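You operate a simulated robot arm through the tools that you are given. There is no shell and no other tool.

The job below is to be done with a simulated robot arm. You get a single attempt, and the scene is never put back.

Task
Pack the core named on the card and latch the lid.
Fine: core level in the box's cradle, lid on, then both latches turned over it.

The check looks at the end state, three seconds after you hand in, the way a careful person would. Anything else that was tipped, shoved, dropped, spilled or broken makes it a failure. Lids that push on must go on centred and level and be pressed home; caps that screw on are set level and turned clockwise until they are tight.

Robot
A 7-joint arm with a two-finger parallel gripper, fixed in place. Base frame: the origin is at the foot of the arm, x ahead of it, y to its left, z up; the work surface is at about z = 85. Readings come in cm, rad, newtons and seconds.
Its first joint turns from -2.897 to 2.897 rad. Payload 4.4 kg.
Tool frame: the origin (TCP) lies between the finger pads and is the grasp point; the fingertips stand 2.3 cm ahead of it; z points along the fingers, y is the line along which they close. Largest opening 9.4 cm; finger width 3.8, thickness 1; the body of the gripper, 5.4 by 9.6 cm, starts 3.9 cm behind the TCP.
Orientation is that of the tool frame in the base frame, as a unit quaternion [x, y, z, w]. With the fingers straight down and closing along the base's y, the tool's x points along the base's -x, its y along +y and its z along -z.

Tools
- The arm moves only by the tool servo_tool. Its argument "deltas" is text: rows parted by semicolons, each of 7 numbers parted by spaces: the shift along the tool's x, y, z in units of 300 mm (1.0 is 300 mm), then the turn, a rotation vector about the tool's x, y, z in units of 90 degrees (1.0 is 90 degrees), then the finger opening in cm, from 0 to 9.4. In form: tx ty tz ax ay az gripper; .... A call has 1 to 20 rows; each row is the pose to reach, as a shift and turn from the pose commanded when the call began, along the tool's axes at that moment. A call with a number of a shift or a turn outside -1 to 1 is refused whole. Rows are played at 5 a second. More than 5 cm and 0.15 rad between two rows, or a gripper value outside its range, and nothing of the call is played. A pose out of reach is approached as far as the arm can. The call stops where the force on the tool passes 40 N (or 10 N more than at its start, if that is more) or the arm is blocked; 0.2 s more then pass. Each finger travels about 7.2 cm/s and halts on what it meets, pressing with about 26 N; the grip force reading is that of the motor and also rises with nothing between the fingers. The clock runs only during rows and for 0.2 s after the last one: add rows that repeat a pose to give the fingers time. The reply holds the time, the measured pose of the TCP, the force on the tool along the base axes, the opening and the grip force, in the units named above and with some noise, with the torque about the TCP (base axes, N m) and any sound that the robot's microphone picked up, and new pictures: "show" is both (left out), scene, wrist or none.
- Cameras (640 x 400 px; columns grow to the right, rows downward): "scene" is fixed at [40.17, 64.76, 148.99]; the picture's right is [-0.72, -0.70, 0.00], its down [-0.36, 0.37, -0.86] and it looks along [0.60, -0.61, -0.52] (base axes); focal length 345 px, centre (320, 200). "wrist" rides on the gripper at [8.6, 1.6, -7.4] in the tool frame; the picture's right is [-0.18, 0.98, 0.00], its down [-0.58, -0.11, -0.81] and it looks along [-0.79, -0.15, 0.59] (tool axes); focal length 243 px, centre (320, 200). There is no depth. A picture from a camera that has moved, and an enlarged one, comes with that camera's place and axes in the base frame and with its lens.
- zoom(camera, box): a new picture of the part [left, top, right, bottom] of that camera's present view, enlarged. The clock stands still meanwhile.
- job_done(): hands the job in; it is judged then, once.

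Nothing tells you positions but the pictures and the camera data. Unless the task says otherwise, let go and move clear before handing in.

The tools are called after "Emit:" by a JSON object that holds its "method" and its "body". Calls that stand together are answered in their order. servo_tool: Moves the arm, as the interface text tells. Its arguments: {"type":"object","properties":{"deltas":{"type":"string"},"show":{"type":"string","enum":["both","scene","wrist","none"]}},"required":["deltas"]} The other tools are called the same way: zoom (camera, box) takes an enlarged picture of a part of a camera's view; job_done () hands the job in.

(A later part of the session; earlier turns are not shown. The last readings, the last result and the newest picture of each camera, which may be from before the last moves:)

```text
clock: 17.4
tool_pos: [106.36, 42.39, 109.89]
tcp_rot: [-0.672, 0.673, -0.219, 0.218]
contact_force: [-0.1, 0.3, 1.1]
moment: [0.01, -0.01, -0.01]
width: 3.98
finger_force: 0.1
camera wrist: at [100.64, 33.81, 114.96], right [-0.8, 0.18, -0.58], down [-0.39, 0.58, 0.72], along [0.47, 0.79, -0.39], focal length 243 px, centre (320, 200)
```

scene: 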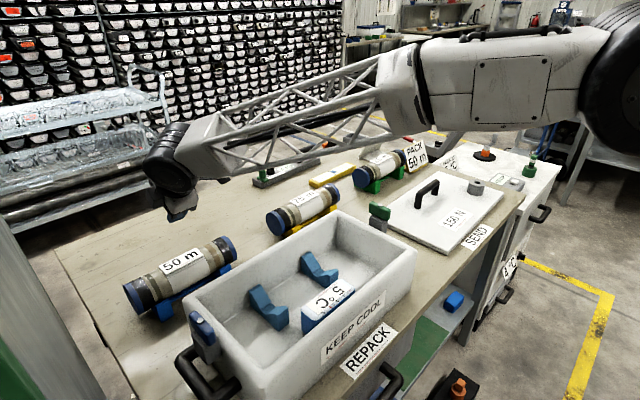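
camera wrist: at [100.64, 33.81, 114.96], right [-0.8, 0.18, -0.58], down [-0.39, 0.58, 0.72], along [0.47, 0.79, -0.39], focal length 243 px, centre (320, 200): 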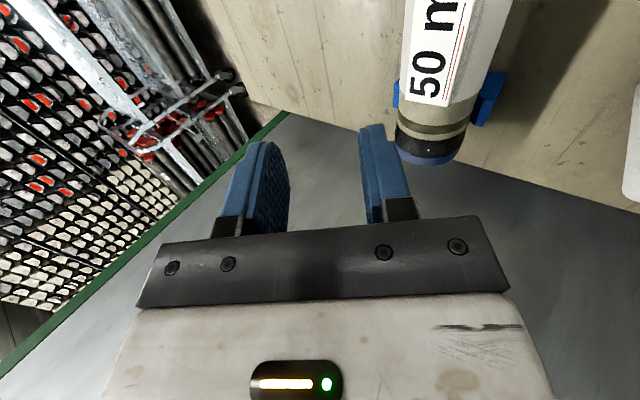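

The core slipped out of the tip-only grip early in the lift, and it appears to be back in its stand. I'll inspect it closely before re-gripping deeper and better aligned.

Emit:
{"method": "zoom", "body": {"camera": "scene", "box": [115, 225, 245, 325]}}

Emit:
{"method": "zoom", "body": {"camera": "scene", "box": [115, 270, 179, 310]}}

Emit:
{"method": "zoom", "body": {"camera": "scene", "box": [185, 230, 249, 270]}}

Emit:
{"method": "zoom", "body": {"camera": "wrist", "box": [350, 0, 550, 180]}}

Emit:
{"method": "zoom", "body": {"camera": "wrist", "box": [190, 110, 450, 260]}}

```text
4.00 times, centred on (180, 275) of scene
camera zoom: at [40.17, 64.76, 148.99], right [-0.72, -0.7, 0.0], down [-0.36, 0.37, -0.86], along [0.6, -0.61, -0.52], focal length 1381 px, centre (880, -100)
```

zoom: 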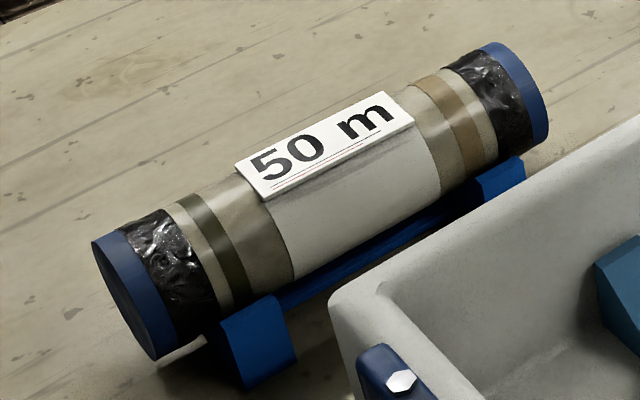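

```text
10.00 times, centred on (147, 290) of scene
camera zoom: at [40.17, 64.76, 148.99], right [-0.72, -0.7, 0.0], down [-0.36, 0.37, -0.86], along [0.6, -0.61, -0.52], focal length 3452 px, centre (2050, -700)
```

zoom: 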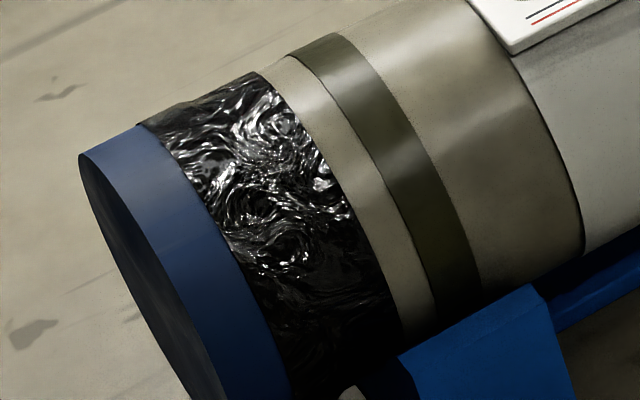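

```text
10.00 times, centred on (217, 250) of scene
camera zoom: at [40.17, 64.76, 148.99], right [-0.72, -0.7, 0.0], down [-0.36, 0.37, -0.86], along [0.6, -0.61, -0.52], focal length 3452 px, centre (1350, -300)
```

zoom: 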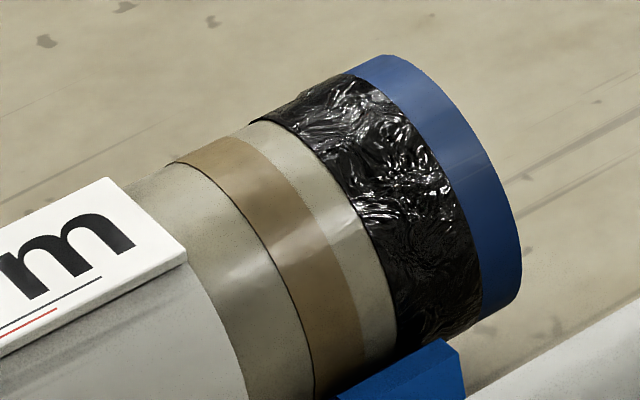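

```text
2.22 times, centred on (450, 90) of wrist
camera zoom: at [100.64, 33.81, 114.96], right [-0.8, 0.18, -0.58], down [-0.39, 0.58, 0.72], along [0.47, 0.79, -0.39], focal length 539 px, centre (31, 444)
```

zoom: 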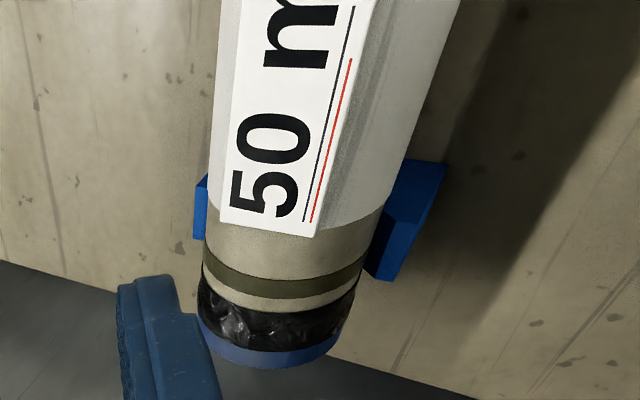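

```text
2.46 times, centred on (320, 185) of wrist
camera zoom: at [100.64, 33.81, 114.96], right [-0.8, 0.18, -0.58], down [-0.39, 0.58, 0.72], along [0.47, 0.79, -0.39], focal length 597 px, centre (320, 237)
```

zoom: 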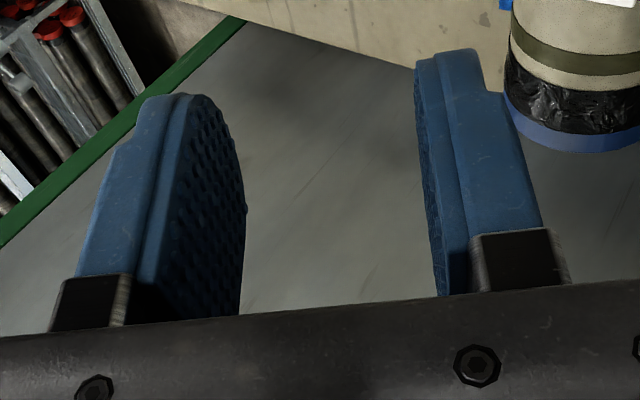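

The core is seated in its stand again, undamaged and level, shifted about 2 mm. The cause looks clear: the flat label plate on top fouled the far finger at 36° tilt, so the grip sat on the plate's edge. A shallower tilt of about 20° should miss it, so I'll test how far that reaches at a safe height.

Emit:
{"method": "servo_tool", "body": {"deltas": "0 0 0 0 0 0 9.4; 0 0.0243 0.0334 -0.0223 0 0 9.4; 0 0.0485 0.0668 -0.0445 0 0 9.4; 0 0.0728 0.1001 -0.0668 0 0 9.4; 0 0.097 0.1335 -0.089 0 0 9.4; 0 0.1213 0.1669 -0.1113 0 0 9.4; 0 0.1455 0.2003 -0.1335 0 0 9.4; 0 0.1698 0.2336 -0.1558 0 0 9.4; 0 0.194 0.267 -0.178 0 0 9.4; 0 0.194 0.267 -0.178 0 0 9.4; 0 0.194 0.267 -0.178 0 0 9.4"}}

```text
clock: 19.8
tool_pos: [106.5, 42.39, 100.09]
tcp_rot: [0.697, -0.696, 0.123, -0.122]
contact_force: [-0.2, 0.3, -0.7]
moment: [0.02, 0.0, 0.0]
width: 9.4
finger_force: 0.1
camera wrist: at [102.27, 33.82, 106.52], right [-0.92, 0.18, -0.34], down [-0.17, 0.58, 0.8], along [0.34, 0.79, -0.51], focal length 243 px, centre (320, 200)
```

scene: 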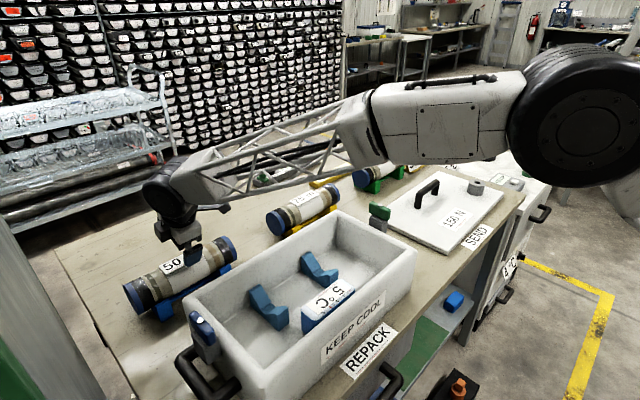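
wrist: 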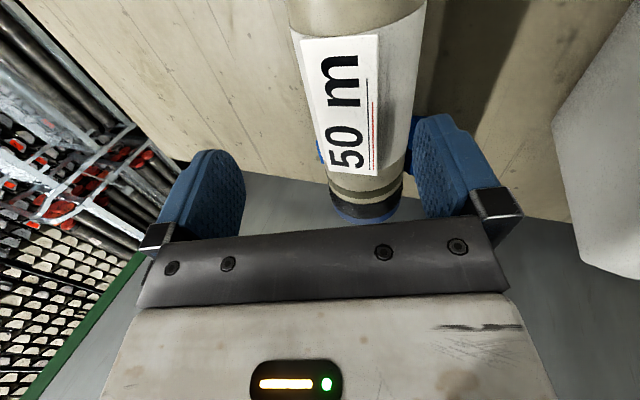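

A 20° tilt reaches that spot exactly, so label clearance won't be a problem. I'll zoom to measure the core's axis again from here.

Emit:
{"method": "zoom", "body": {"camera": "wrist", "box": [270, 0, 450, 230]}}

Emit:
{"method": "zoom", "body": {"camera": "wrist", "box": [310, 130, 430, 230]}}

```text
1.74 times, centred on (360, 115) of wrist
camera zoom: at [102.27, 33.82, 106.52], right [-0.92, 0.18, -0.34], down [-0.17, 0.58, 0.8], along [0.34, 0.79, -0.51], focal length 422 px, centre (250, 348)
```

zoom: 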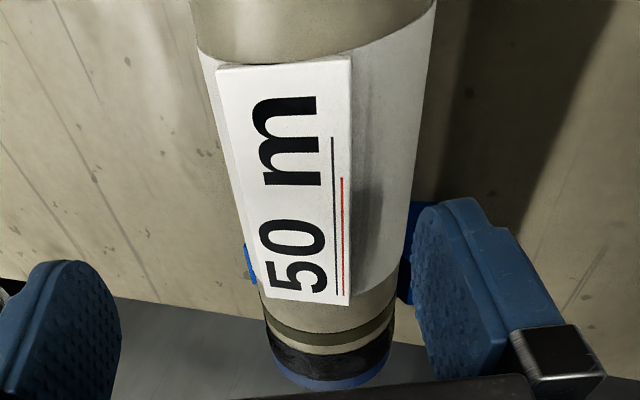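

```text
4.00 times, centred on (370, 180) of wrist
camera zoom: at [102.27, 33.82, 106.52], right [-0.92, 0.18, -0.34], down [-0.17, 0.58, 0.8], along [0.34, 0.79, -0.51], focal length 970 px, centre (120, 280)
```

zoom: 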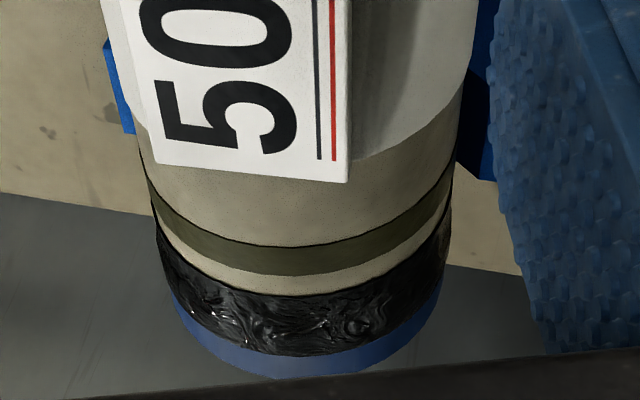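

The core's axis is at (107.0, 90.8), parallel to y. I'll shift 2.7 cm sideways to line up, then slide in 8.2 cm along the tool axis with fingers open.

Emit:
{"method": "servo_tool", "body": {"deltas": "-0.0045 0.03 0 0 0 0 9.4; -0.009 0.06 0 0 0 0 9.4; -0.0133 0.09 0 0 0 0 9.4; -0.0133 0.09 0.03 0 0 0 9.4; -0.0133 0.09 0.07 0 0 0 9.4; -0.0133 0.09 0.11 0 0 0 9.4; -0.0133 0.09 0.15 0 0 0 9.4; -0.0133 0.09 0.19 0 0 0 9.4; -0.0133 0.09 0.23 0 0 0 9.4; -0.0133 0.09 0.26 0 0 0 9.4; -0.0133 0.09 0.273 0 0 0 9.4; -0.0133 0.09 0.273 0 0 0 9.4"}}

```text
clock: 22.4
tool_pos: [106.62, 42.75, 91.49]
tcp_rot: [0.696, -0.696, 0.123, -0.123]
contact_force: [-0.8, 0.7, 0.7]
moment: [0.03, 0.03, 0.01]
width: 9.37
finger_force: 0.2
camera wrist: at [102.49, 34.14, 97.83], right [-0.92, 0.18, -0.34], down [-0.17, 0.58, 0.8], along [0.34, 0.79, -0.51], focal length 243 px, centre (320, 200)
```

scene: 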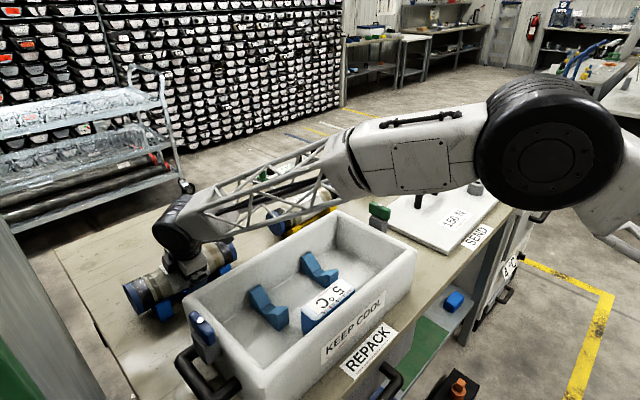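
wrist: 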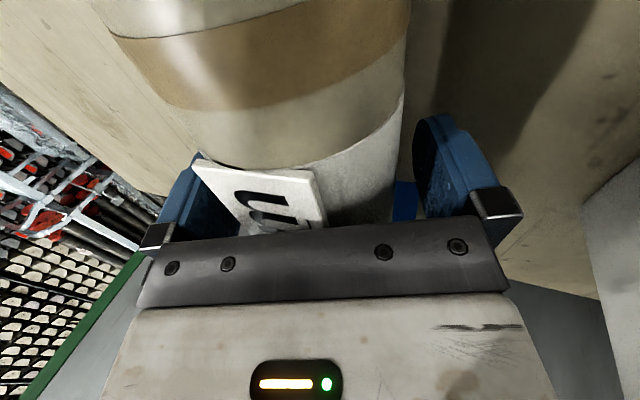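

Emit:
{"method": "zoom", "body": {"camera": "wrist", "box": [130, 60, 530, 260]}}

Emit:
{"method": "zoom", "body": {"camera": "scene", "box": [115, 220, 255, 320]}}

```text
1.60 times, centred on (330, 160) of wrist
camera zoom: at [102.49, 34.14, 97.83], right [-0.92, 0.18, -0.34], down [-0.17, 0.58, 0.8], along [0.34, 0.79, -0.51], focal length 388 px, centre (304, 264)
```

zoom: 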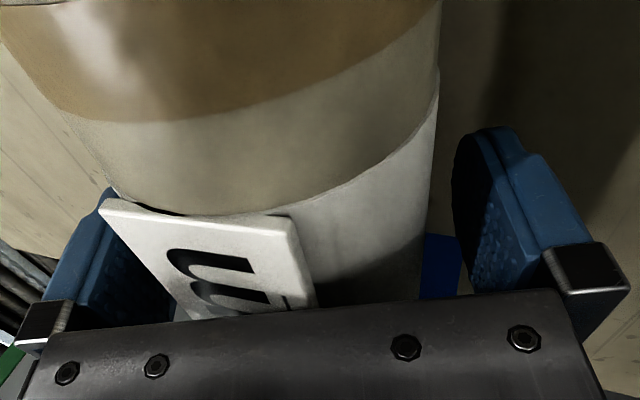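

```text
4.00 times, centred on (185, 270) of scene
camera zoom: at [40.17, 64.76, 148.99], right [-0.72, -0.7, 0.0], down [-0.36, 0.37, -0.86], along [0.6, -0.61, -0.52], focal length 1381 px, centre (860, -80)
```

zoom: 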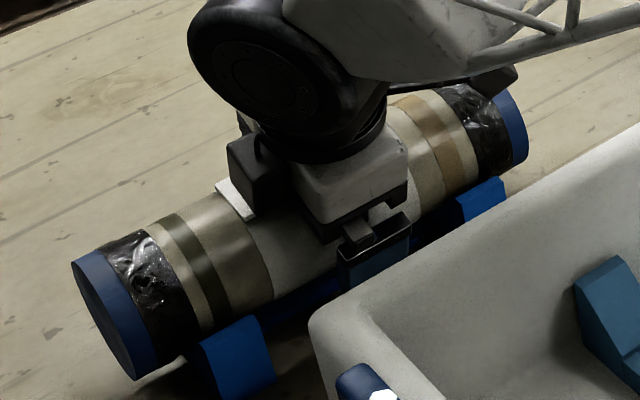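

The fingers are clear of the label and centred on the core. I'm closing the gripper.

Emit:
{"method": "servo_tool", "body": {"deltas": "0 0 0 0 0 0 8.4; 0 0 0 0 0 0 7.6; 0 0 0 0 0 0 7; 0 0 0 0 0 0 5; 0 0 0 0 0 0 4; 0 0 0 0 0 0 4", "show": "wrist"}}

```text
clock: 23.8
tool_pos: [106.8, 42.84, 91.64]
tcp_rot: [-0.696, 0.697, -0.123, 0.123]
contact_force: [17.3, 1.0, 10.6]
moment: [-0.09, -0.29, 0.13]
width: 6.98
finger_force: 26.2
camera wrist: at [102.53, 34.14, 97.96], right [-0.92, 0.18, -0.34], down [-0.17, 0.58, 0.8], along [0.34, 0.79, -0.5], focal length 243 px, centre (320, 200)
```

wrist: 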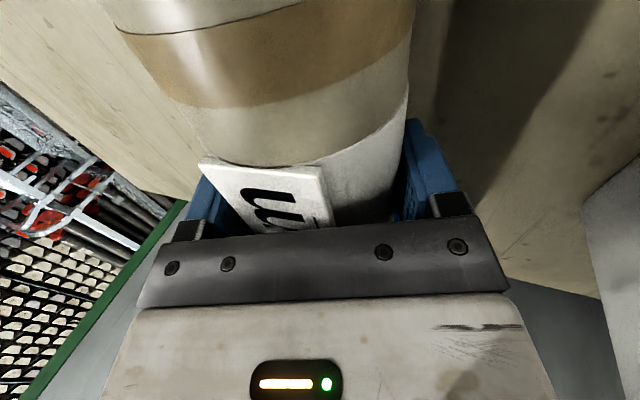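

This grip is much cleaner: width 6.98, little moment, though about 17 N still pushes sideways. I'll relieve that by 1 mm and lift 1 cm slowly.

Emit:
{"method": "servo_tool", "body": {"deltas": "0 -0.0025 0.0009 0 0 0 4; 0 -0.0025 0.0009 0 0 0 4; 0 -0.0048 -0.0054 0 0 0 4; 0 -0.0071 -0.0116 0 0 0 4; 0 -0.0093 -0.0179 0 0 0 4; 0 -0.0116 -0.0242 0 0 0 4; 0 -0.0139 -0.0304 0 0 0 4; 0 -0.0139 -0.0304 0 0 0 4; 0 -0.0139 -0.0304 0 0 0 4"}}

Emit:
{"method": "zoom", "body": {"camera": "scene", "box": [115, 220, 255, 320]}}

Emit:
{"method": "zoom", "body": {"camera": "wrist", "box": [130, 60, 530, 260]}}

```text
clock: 25.8
tool_pos: [106.7, 42.74, 92.47]
tcp_rot: [-0.696, 0.697, -0.122, 0.123]
contact_force: [0.1, -0.4, -15.1]
moment: [-0.07, 0.01, -0.01]
width: 6.93
finger_force: 26.1
camera wrist: at [102.59, 34.1, 98.78], right [-0.92, 0.18, -0.34], down [-0.17, 0.58, 0.79], along [0.34, 0.79, -0.51], focal length 243 px, centre (320, 200)
```

scene: 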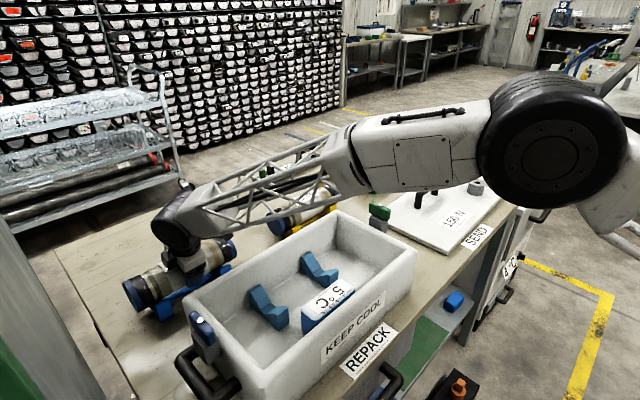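
wrist: 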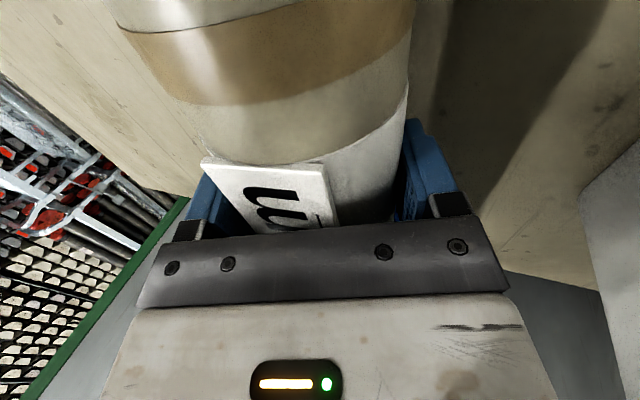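

```text
4.00 times, centred on (185, 270) of scene
camera zoom: at [40.17, 64.76, 148.99], right [-0.72, -0.7, 0.0], down [-0.36, 0.37, -0.86], along [0.6, -0.61, -0.52], focal length 1381 px, centre (860, -80)
```

zoom: 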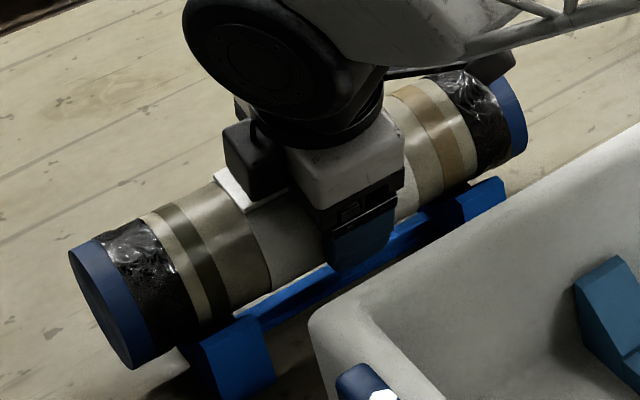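

```text
1.60 times, centred on (330, 160) of wrist
camera zoom: at [102.59, 34.1, 98.78], right [-0.92, 0.18, -0.34], down [-0.17, 0.58, 0.79], along [0.34, 0.79, -0.51], focal length 388 px, centre (304, 264)
```

zoom: 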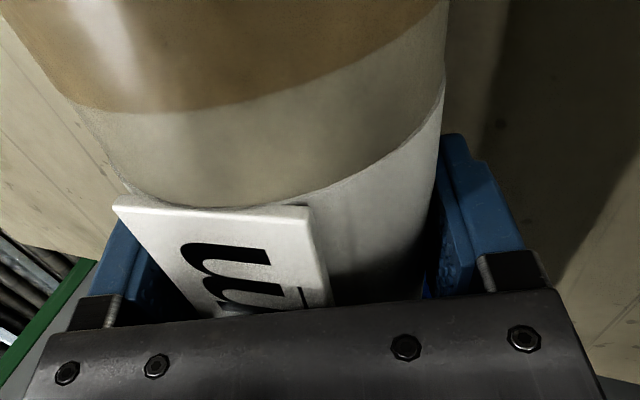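

Now it hangs level with about 15 N of weight and almost no moment, so the grip is sound. I'm lifting 14 cm vertically with gentle ramps.

Emit:
{"method": "servo_tool", "body": {"deltas": "0 -0.0023 -0.0063 0 0 0 4; 0 -0.0057 -0.0157 0 0 0 4; 0 -0.0102 -0.0282 0 0 0 4; 0 -0.0159 -0.0439 0 0 0 4; 0 -0.0227 -0.0627 0 0 0 4; 0 -0.0307 -0.0846 0 0 0 4; 0 -0.0398 -0.1097 0 0 0 4; 0 -0.05 -0.1379 0 0 0 4; 0 -0.0614 -0.1692 0 0 0 4; 0 -0.0728 -0.2005 0 0 0 4; 0 -0.0841 -0.2318 0 0 0 4; 0 -0.0955 -0.2632 0 0 0 4; 0 -0.1069 -0.2945 0 0 0 4; 0 -0.1182 -0.3258 0 0 0 4; 0 -0.1285 -0.354 0 0 0 4; 0 -0.1376 -0.3791 0 0 0 4; 0 -0.1455 -0.401 0 0 0 4; 0 -0.1524 -0.4198 0 0 0 4; 0 -0.1569 -0.4324 0 0 0 4; 0 -0.1592 -0.4386 0 0 0 4"}}

```text
clock: 30.0
tool_pos: [106.86, 42.73, 106.34]
tcp_rot: [-0.696, 0.697, -0.122, 0.123]
contact_force: [0.6, 0.4, -15.4]
moment: [-0.06, 0.02, 0.0]
width: 6.95
finger_force: 26.0
camera wrist: at [102.59, 34.05, 112.76], right [-0.92, 0.18, -0.34], down [-0.17, 0.58, 0.79], along [0.34, 0.79, -0.51], focal length 243 px, centre (320, 200)
```

scene: 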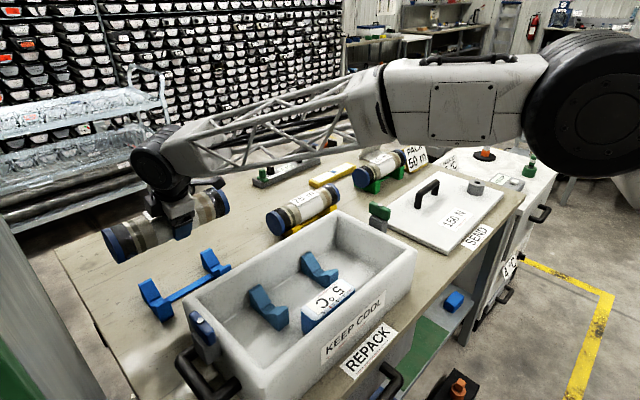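
wrist: 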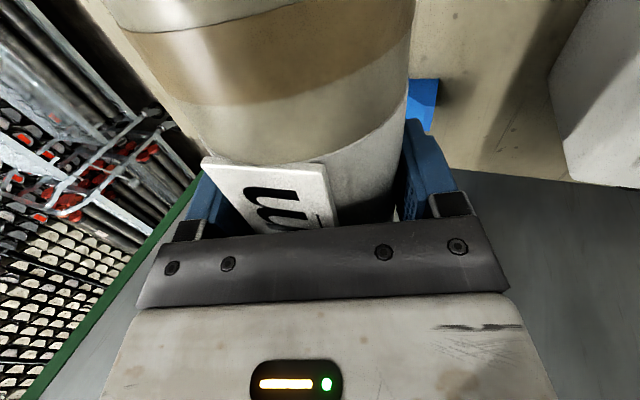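

The core is free and held firmly. I'm carrying it over the box to above the cradle, near TCP (85.6, 26.2, 108), with smooth ramps.

Emit:
{"method": "servo_tool", "body": {"deltas": "0.0055 0.0064 -0.003 0 0 0 4; 0.0165 0.0192 -0.0091 0 0 0 4; 0.0385 0.0449 -0.0213 0 0 0 4; 0.066 0.077 -0.0364 0 0 0 4; 0.099 0.1155 -0.0547 0 0 0 4; 0.1375 0.1604 -0.0759 0 0 0 4; 0.176 0.2053 -0.0972 0 0 0 4; 0.2145 0.2502 -0.1184 0 0 0 4; 0.253 0.2951 -0.1397 0 0 0 4; 0.2915 0.34 -0.161 0 0 0 4; 0.33 0.385 -0.1822 0 0 0 4; 0.3685 0.4299 -0.2035 0 0 0 4; 0.407 0.4748 -0.2247 0 0 0 4; 0.44 0.5133 -0.243 0 0 0 4; 0.473 0.5518 -0.2612 0 0 0 4; 0.5005 0.5839 -0.2764 0 0 0 4; 0.5225 0.6095 -0.2885 0 0 0 4; 0.539 0.6288 -0.2976 0 0 0 4; 0.55 0.6416 -0.3037 0 0 0 4; 0.55 0.6416 -0.3037 0 0 0 4"}}

Emit:
{"method": "zoom", "body": {"camera": "scene", "box": [170, 160, 390, 340]}}

```text
clock: 34.2
tool_pos: [85.4, 26.24, 108.49]
tcp_rot: [-0.696, 0.697, -0.123, 0.122]
contact_force: [0.3, -0.1, -14.3]
moment: [-0.07, 0.02, -0.01]
width: 6.95
finger_force: 26.3
camera wrist: at [81.31, 17.62, 114.8], right [-0.92, 0.18, -0.34], down [-0.17, 0.58, 0.79], along [0.34, 0.79, -0.51], focal length 243 px, centre (320, 200)
```

scene: 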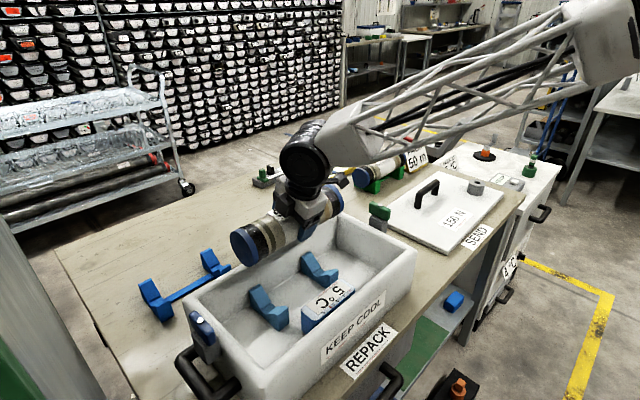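
wrist: 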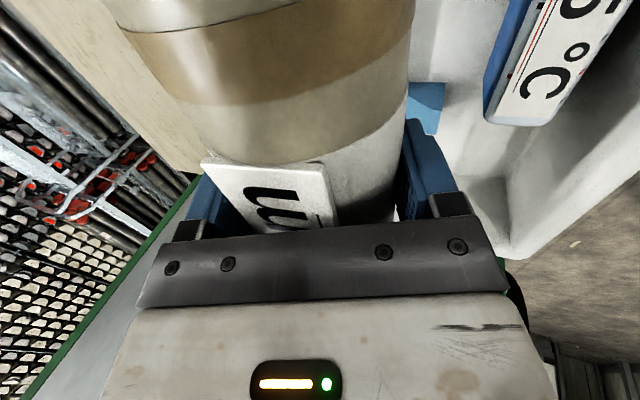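

```text
2.22 times, centred on (280, 250) of scene
camera zoom: at [40.17, 64.76, 148.99], right [-0.72, -0.7, 0.0], down [-0.36, 0.37, -0.86], along [0.6, -0.61, -0.52], focal length 767 px, centre (409, 89)
```

zoom: 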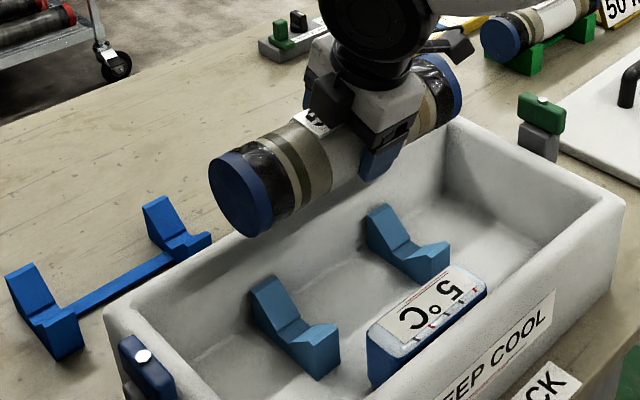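

The core is above the cradle. I'll zoom in to check that it's level and lined up before lowering.

Emit:
{"method": "zoom", "body": {"camera": "scene", "box": [220, 215, 300, 275]}}

Emit:
{"method": "zoom", "body": {"camera": "scene", "box": [290, 170, 370, 230]}}

Emit:
{"method": "zoom", "body": {"camera": "scene", "box": [235, 245, 355, 335]}}

Emit:
{"method": "zoom", "body": {"camera": "wrist", "box": [360, 0, 640, 270]}}

```text
6.67 times, centred on (260, 245) of scene
camera zoom: at [40.17, 64.76, 148.99], right [-0.72, -0.7, 0.0], down [-0.36, 0.37, -0.86], along [0.6, -0.61, -0.52], focal length 2302 px, centre (720, -100)
```

zoom: 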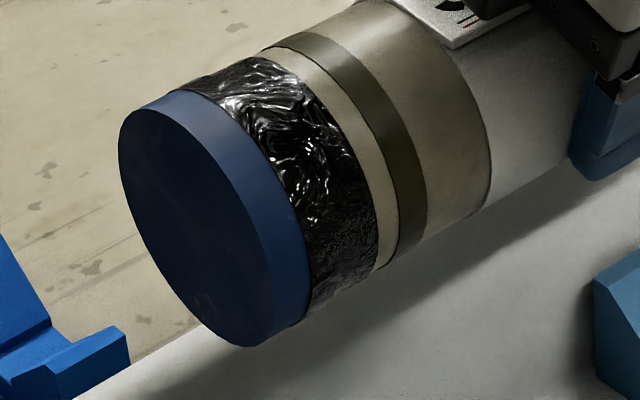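

```text
6.67 times, centred on (330, 200) of scene
camera zoom: at [40.17, 64.76, 148.99], right [-0.72, -0.7, 0.0], down [-0.36, 0.37, -0.86], along [0.6, -0.61, -0.52], focal length 2302 px, centre (253, 200)
```

zoom: 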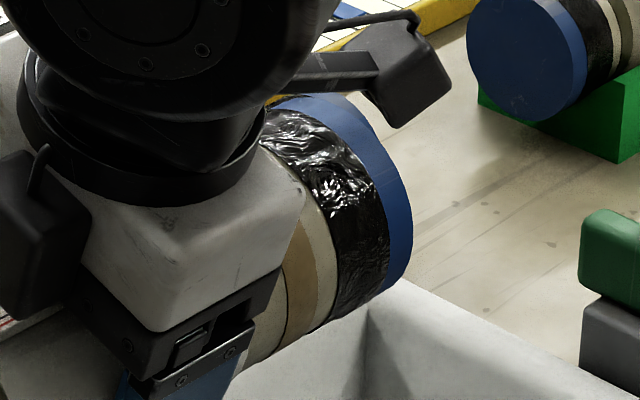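

```text
4.44 times, centred on (295, 290) of scene
camera zoom: at [40.17, 64.76, 148.99], right [-0.72, -0.7, 0.0], down [-0.36, 0.37, -0.86], along [0.6, -0.61, -0.52], focal length 1534 px, centre (431, -200)
```

zoom: 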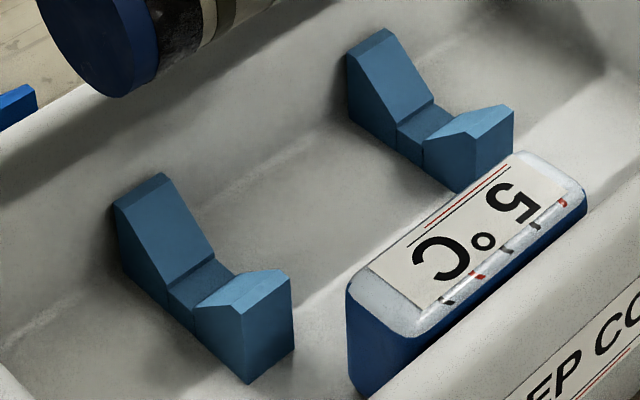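

```text
1.48 times, centred on (500, 135) of wrist
camera zoom: at [81.31, 17.62, 114.8], right [-0.92, 0.18, -0.34], down [-0.17, 0.58, 0.79], along [0.34, 0.79, -0.51], focal length 359 px, centre (53, 296)
```

zoom: 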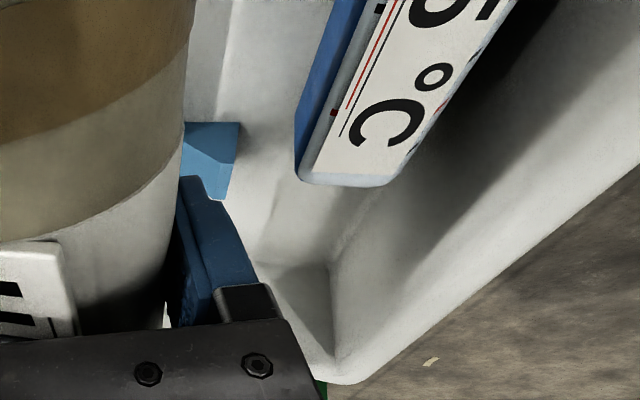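

The core is level and matches my projection. I'll look closer at the cradle block under the core from the wrist camera to fix its position by triangulation.

Emit:
{"method": "zoom", "body": {"camera": "wrist", "box": [395, 60, 475, 150]}}

Emit:
{"method": "zoom", "body": {"camera": "scene", "box": [240, 278, 300, 336]}}

Emit:
{"method": "zoom", "body": {"camera": "scene", "box": [295, 245, 345, 295]}}

```text
4.44 times, centred on (435, 105) of wrist
camera zoom: at [81.31, 17.62, 114.8], right [-0.92, 0.18, -0.34], down [-0.17, 0.58, 0.79], along [0.34, 0.79, -0.51], focal length 1078 px, centre (-191, 622)
```

zoom: 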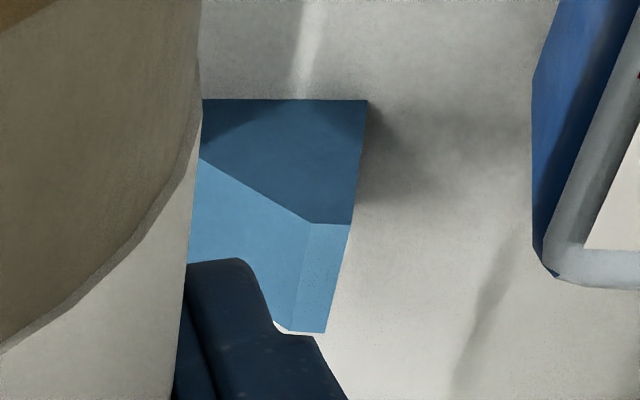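

```text
6.90 times, centred on (270, 307) of scene
camera zoom: at [40.17, 64.76, 148.99], right [-0.72, -0.7, 0.0], down [-0.36, 0.37, -0.86], along [0.6, -0.61, -0.52], focal length 2381 px, centre (665, -538)
```

zoom: 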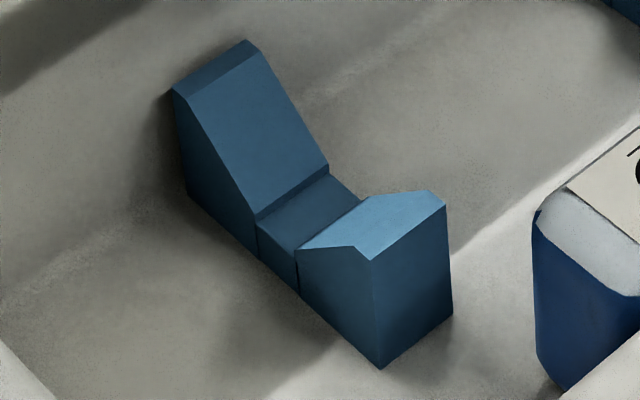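

```text
8.00 times, centred on (320, 270) of scene
camera zoom: at [40.17, 64.76, 148.99], right [-0.72, -0.7, 0.0], down [-0.36, 0.37, -0.86], along [0.6, -0.61, -0.52], focal length 2762 px, centre (320, -360)
```

zoom: 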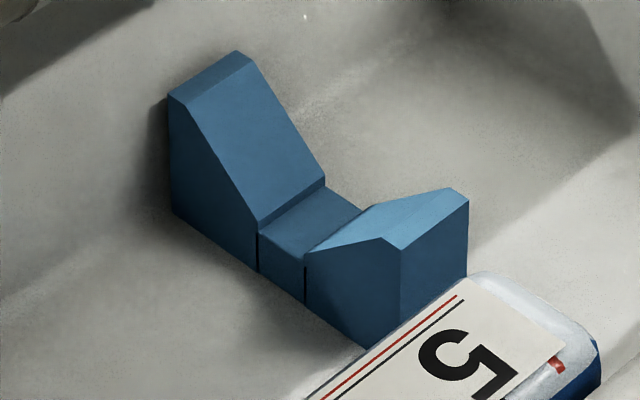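

By triangulation the cradle V is centred at x≈85.15 with its arm tops at z≈92, so the seated core centre should be near z≈93. The gel pack tops out at 93.9 and is clear of the gripper. I'm lowering 13 cm to just above the cradle, correcting x by −0.45.

Emit:
{"method": "servo_tool", "body": {"deltas": "0 0.0016 0.004 0 0 0 4; 0 0.0049 0.0121 0 0 0 4; 0 0.0113 0.0282 0 0 0 4; 0 0.0194 0.0483 0 0 0 4; 0 0.0291 0.0724 0 0 0 4; 0 0.0405 0.1006 0 0 0 4; 0 0.0518 0.1287 0 0 0 4; 0 0.0631 0.1569 0 0 0 4; 0 0.0745 0.185 0 0 0 4; 0 0.0858 0.2132 0 0 0 4; 0 0.0971 0.2413 0 0 0 4; 0 0.1085 0.2695 0 0 0 4; 0 0.1198 0.2976 0 0 0 4; 0 0.1295 0.3218 0 0 0 4; 0 0.1392 0.3459 0 0 0 4; 0 0.1473 0.366 0 0 0 4; 0 0.1538 0.3821 0 0 0 4; 0 0.1587 0.3942 0 0 0 4; 0 0.1619 0.4022 0 0 0 4; 0 0.1619 0.4022 0 0 0 4"}}

Emit:
{"method": "zoom", "body": {"camera": "scene", "box": [220, 220, 350, 330]}}

Emit:
{"method": "zoom", "body": {"camera": "wrist", "box": [360, 0, 640, 270]}}

```text
clock: 38.4
tool_pos: [85.07, 26.3, 95.41]
tcp_rot: [0.697, -0.696, 0.122, -0.123]
contact_force: [0.6, -0.5, -15.1]
moment: [-0.09, 0.01, 0.01]
width: 6.96
finger_force: 25.9
camera wrist: at [80.96, 17.62, 101.77], right [-0.92, 0.18, -0.34], down [-0.17, 0.58, 0.79], along [0.34, 0.79, -0.51], focal length 243 px, centre (320, 200)
```

scene: 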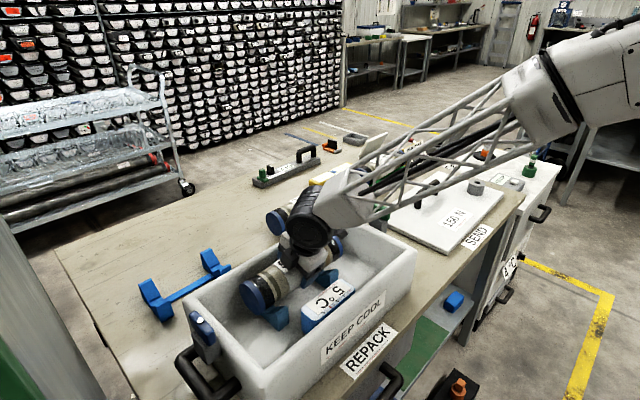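
wrist: 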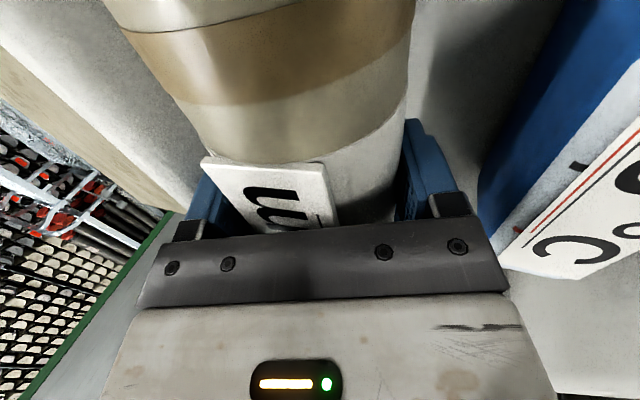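

```text
3.64 times, centred on (285, 275) of scene
camera zoom: at [40.17, 64.76, 148.99], right [-0.72, -0.7, 0.0], down [-0.36, 0.37, -0.86], along [0.6, -0.61, -0.52], focal length 1255 px, centre (447, -73)
```

zoom: 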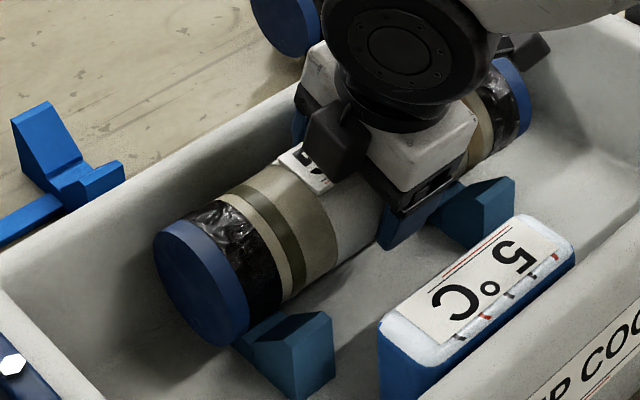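

```text
1.48 times, centred on (500, 135) of wrist
camera zoom: at [80.96, 17.62, 101.77], right [-0.92, 0.18, -0.34], down [-0.17, 0.58, 0.79], along [0.34, 0.79, -0.51], focal length 359 px, centre (53, 296)
```

zoom: 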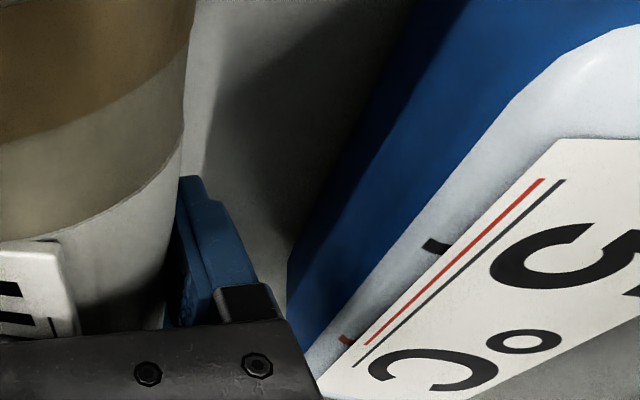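

The core is about 2 cm above its seat and lines up with the V. I'm lowering slowly another 1.5 cm, watching the force.

Emit:
{"method": "servo_tool", "body": {"deltas": "0 0.0023 0.0063 0 0 0 4; 0 0.0057 0.0157 0 0 0 4; 0 0.0091 0.0251 0 0 0 4; 0 0.0125 0.0345 0 0 0 4; 0 0.0148 0.0407 0 0 0 4; 0 0.0171 0.047 0 0 0 4; 0 0.0171 0.047 0 0 0 4", "show": "none"}}

Emit:
{"method": "zoom", "body": {"camera": "scene", "box": [230, 230, 330, 330]}}

```text
clock: 40.0
tool_pos: [85.0, 26.29, 94.02]
tcp_rot: [-0.696, 0.696, -0.122, 0.123]
contact_force: [-14.4, -3.7, 0.7]
moment: [-0.48, 0.21, -0.07]
width: 6.96
finger_force: 26.3
```

```text
4.00 times, centred on (280, 280) of scene
camera zoom: at [40.17, 64.76, 148.99], right [-0.72, -0.7, 0.0], down [-0.36, 0.37, -0.86], along [0.6, -0.61, -0.52], focal length 1381 px, centre (480, -120)
```

zoom: 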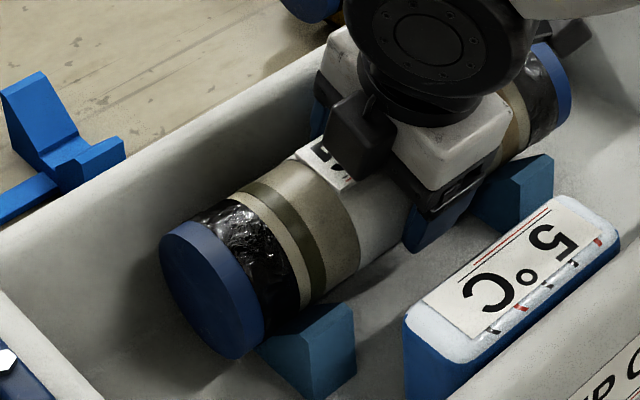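

The core is touching the far slope of the V first (force toward −x), so it's a few mm too far in +x. I'll shift −x in small steps and feel for balance.

Emit:
{"method": "servo_tool", "body": {"deltas": "0 0.002 -0.005 0 0 0 4; 0 0.0083 -0.0065 0 0 0 4; 0 0.0083 -0.0065 0 0 0 4", "show": "none"}}

```text
clock: 40.8
tool_pos: [84.84, 26.29, 93.94]
tcp_rot: [0.697, -0.696, 0.122, -0.122]
contact_force: [-0.3, -0.1, -15.2]
moment: [-0.08, 0.0, 0.02]
width: 6.95
finger_force: 25.6
```

Free again. Lowering 3 mm more.

Emit:
{"method": "servo_tool", "body": {"deltas": "0 0.0017 0.0047 0 0 0 4; 0 0.0034 0.0094 0 0 0 4; 0 0.0034 0.0094 0 0 0 4", "show": "none"}}

```text
clock: 41.6
tool_pos: [84.77, 26.25, 93.61]
tcp_rot: [-0.696, 0.697, -0.123, 0.122]
contact_force: [-2.2, 0.5, -11.9]
moment: [-0.16, 0.08, -0.08]
width: 6.94
finger_force: 26.6
```

Emit:
{"method": "servo_tool", "body": {"deltas": "0 0.0047 -0.0017 0 0 0 4; 0 0.0069 0.0046 0 0 0 4; 0 0.0069 0.0046 0 0 0 4", "show": "none"}}

```text
clock: 42.4
tool_pos: [84.75, 26.41, 93.73]
tcp_rot: [0.697, -0.696, 0.124, -0.123]
contact_force: [9.1, -3.3, 7.8]
moment: [-0.91, 0.27, 0.33]
width: 6.93
finger_force: 25.9
```

Both slopes now touch, so the core is essentially seated, with TCP z≈93.65. I'll ease 0.5 mm in +x and then open the fingers just slightly.

Emit:
{"method": "servo_tool", "body": {"deltas": "0 -0.0016 0.0006 0 0 0 4; 0 -0.0016 0.0006 0 0 0 4; 0 -0.0016 0.0006 0 0 0 7.2; 0 -0.0016 0.0006 0 0 0 7.5; 0 -0.0016 0.0006 0 0 0 7.5; 0 -0.0016 0.0006 0 0 0 7.5"}}

Emit:
{"method": "zoom", "body": {"camera": "scene", "box": [230, 230, 350, 330]}}

Emit:
{"method": "zoom", "body": {"camera": "wrist", "box": [130, 0, 530, 260]}}

```text
clock: 43.8
tool_pos: [84.73, 26.26, 93.49]
tcp_rot: [0.696, -0.696, 0.122, -0.123]
contact_force: [0.2, 0.2, 0.0]
moment: [0.0, 0.01, -0.01]
width: 7.52
finger_force: 0.1
camera wrist: at [80.54, 17.66, 99.87], right [-0.92, 0.18, -0.34], down [-0.17, 0.58, 0.8], along [0.34, 0.79, -0.51], focal length 243 px, centre (320, 200)
```

scene: 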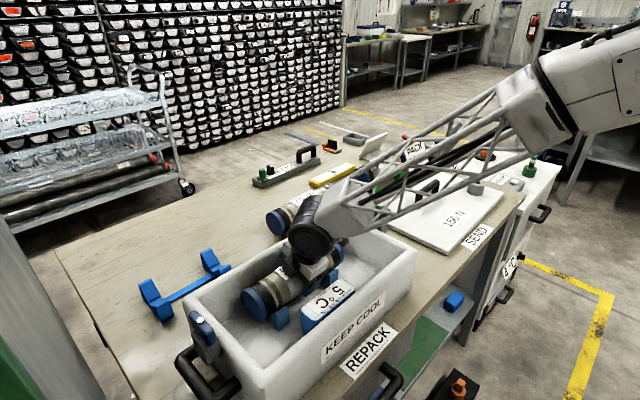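
wrist: 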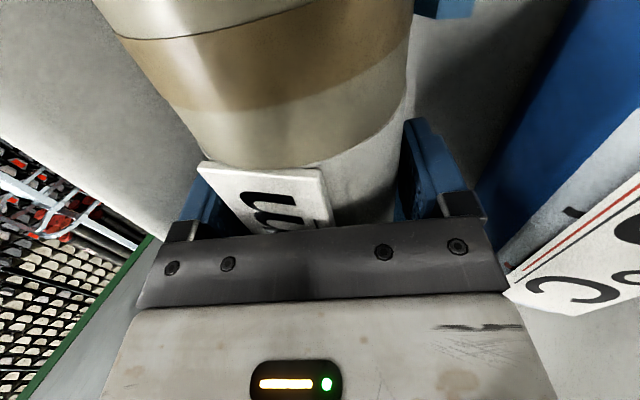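

```text
4.00 times, centred on (290, 280) of scene
camera zoom: at [40.17, 64.76, 148.99], right [-0.72, -0.7, 0.0], down [-0.36, 0.37, -0.86], along [0.6, -0.61, -0.52], focal length 1381 px, centre (440, -120)
```

zoom: 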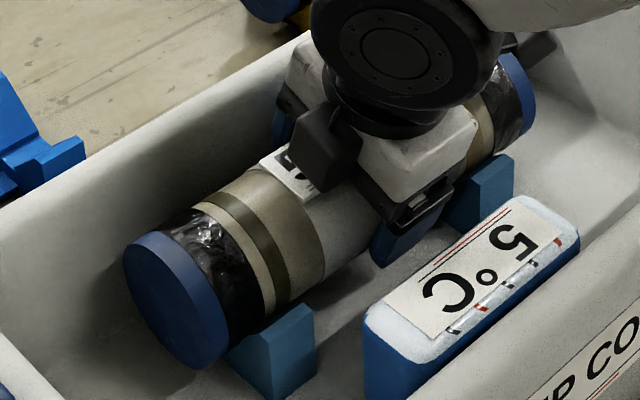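

```text
1.54 times, centred on (330, 130) of wrist
camera zoom: at [80.54, 17.66, 99.87], right [-0.92, 0.18, -0.34], down [-0.17, 0.58, 0.8], along [0.34, 0.79, -0.51], focal length 373 px, centre (305, 308)
```

zoom: 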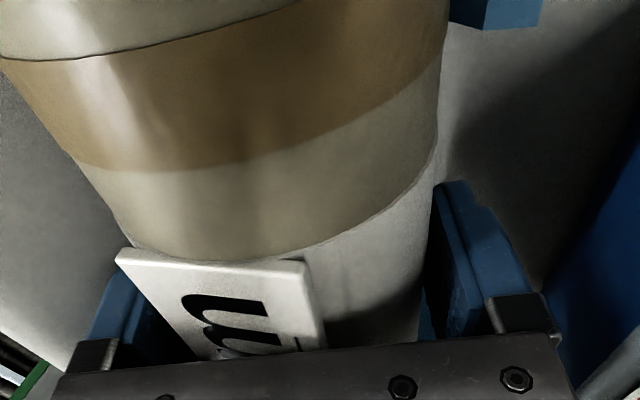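

The core is released in the cradle and no force is left on the tool. I'm backing straight out along the tool axis, slowly at first.

Emit:
{"method": "servo_tool", "body": {"deltas": "0 0 -0.01 0 0 0 7.6; 0 0 -0.025 0 0 0 7.6; 0 0 -0.045 0 0 0 7.6; 0 0 -0.07 0 0 0 7.6; 0 0 -0.1 0 0 0 7.8; 0 0 -0.14 0 0 0 8; 0 0 -0.19 0 0 0 8; 0 0 -0.25 0 0 0 8; 0 0 -0.32 0 0 0 8; 0 0 -0.4 0 0 0 8; 0 0 -0.48 0 0 0 8; 0 0 -0.56 0 0 0 8; 0 0 -0.62 0 0 0 8; 0 0 -0.66 0 0 0 8; 0 0 -0.66 0 0 0 8"}}

Emit:
{"method": "zoom", "body": {"camera": "scene", "box": [220, 215, 360, 335]}}

```text
clock: 47.0
tool_pos: [77.97, 26.2, 112.04]
tcp_rot: [-0.696, 0.697, -0.123, 0.122]
contact_force: [0.0, 0.2, -0.7]
moment: [0.01, 0.01, -0.01]
width: 8.01
finger_force: 0.0
camera wrist: at [73.81, 17.55, 118.44], right [-0.92, 0.18, -0.34], down [-0.17, 0.58, 0.8], along [0.34, 0.79, -0.51], focal length 243 px, centre (320, 200)
```

scene: 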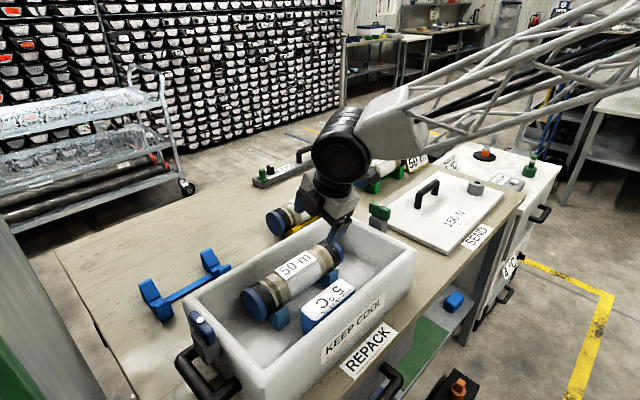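
wrist: 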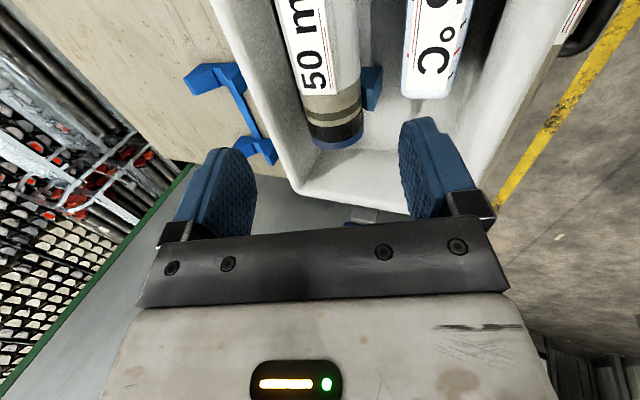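

```text
3.33 times, centred on (290, 275) of scene
camera zoom: at [40.17, 64.76, 148.99], right [-0.72, -0.7, 0.0], down [-0.36, 0.37, -0.86], along [0.6, -0.61, -0.52], focal length 1151 px, centre (420, -50)
```

zoom: 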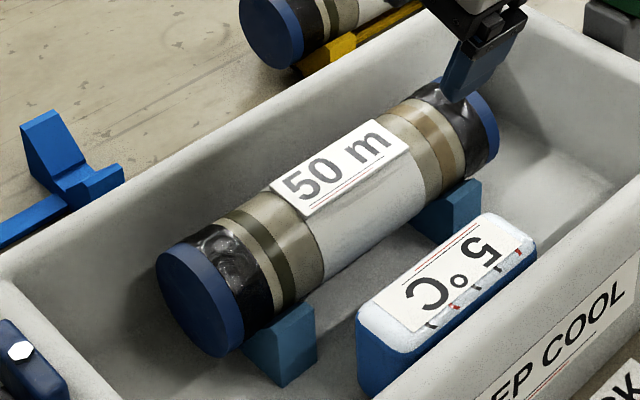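

The core sits level in the cradle with the label up, the gel pack is untouched, and nothing else has moved. Next is the lid, so I'll raise and straighten the tool first.

Emit:
{"method": "servo_tool", "body": {"deltas": "0 -0.0185 -0.0509 -0.0277 0 0 8; 0 -0.037 -0.1018 -0.0554 0 0 8; 0 -0.0554 -0.1527 -0.0831 0 0 8; 0 -0.0739 -0.2037 -0.1109 0 0 8; 0 -0.0924 -0.2546 -0.1386 0 0 8; 0 -0.1109 -0.3055 -0.1663 0 0 8; 0 -0.1293 -0.3564 -0.194 0 0 8; 0 -0.1478 -0.4073 -0.2217 0 0 8; 0 -0.1478 -0.4073 -0.2217 0 0 8", "show": "none"}}

```text
clock: 49.0
tool_pos: [77.99, 26.32, 125.03]
tcp_rot: [0.707, -0.707, 0.0, 0.0]
contact_force: [-0.3, -0.2, 0.0]
moment: [0.02, -0.03, 0.01]
width: 8.02
finger_force: 0.0
```

Emit:
{"method": "servo_tool", "body": {"deltas": "0.04 0 0 0 0 0 8; 0.12 0 0 0 0 0 8; 0.22 0 0 0 0 0 8; 0.33 0 0 0 0 0 8; 0.44 0 0 0 0 0 8; 0.55 0 0 0 0 0 8; 0.66 0 0 0 0 0 8; 0.77 0 0 0 0 0 8; 0.87 0 0 0 0 0 8; 0.95 0 0 0 0 0 8; 1 0 0 0 0 0 8", "show": "none"}}

Emit:
{"method": "servo_tool", "body": {"deltas": "0.04 0.0213 0 0 0 0.04 8; 0.11 0.0586 0 0 0 0.11 8; 0.18 0.0959 0 0 0 0.18 8; 0.25 0.1333 0 0 0 0.25 8; 0.32 0.1706 0 0 0 0.32 8; 0.39 0.2079 0 0 0 0.39 8; 0.46 0.2452 0 0 0 0.46 8; 0.53 0.2825 0 0 0 0.53 8; 0.6 0.3198 0 0 0 0.6 8; 0.67 0.3571 0 0 0 0.67 8; 0.74 0.3944 0 0 0 0.74 8; 0.81 0.4317 0 0 0 0.81 8; 0.88 0.469 0 0 0 0.88 8; 0.95 0.5064 0 0 0 0.95 8; 1 0.533 0 0 0 1 8; 1 0.533 0 0 0 1 8"}}

```text
clock: 51.4
tool_pos: [77.91, -3.81, 125.14]
tcp_rot: [0.707, -0.707, 0.0, 0.0]
contact_force: [0.1, 0.7, -0.5]
moment: [-0.01, -0.01, 0.01]
width: 8.0
finger_force: 0.0
```

```text
clock: 54.8
tool_pos: [61.91, -33.68, 125.1]
tcp_rot: [0.0, 1.0, 0.001, 0.001]
contact_force: [0.0, 0.5, -0.5]
moment: [0.02, -0.02, 0.02]
width: 7.98
finger_force: 0.0
camera wrist: at [53.1, -32.14, 132.49], right [0.19, 0.98, 0.0], down [0.58, -0.11, 0.81], along [0.79, -0.15, -0.59], focal length 243 px, centre (320, 200)
```

scene: 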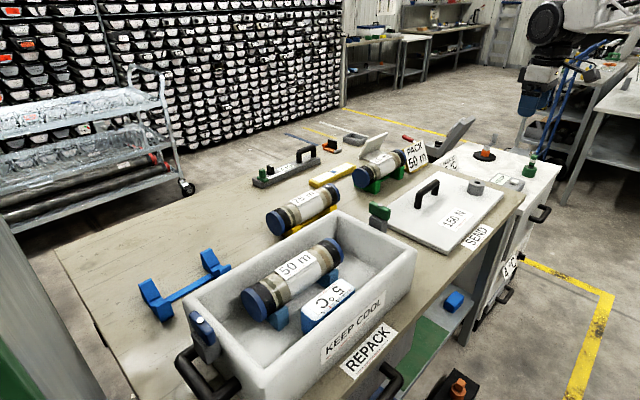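
wrist: 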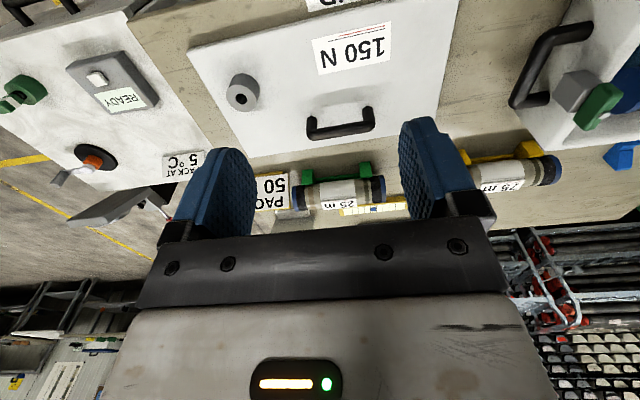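

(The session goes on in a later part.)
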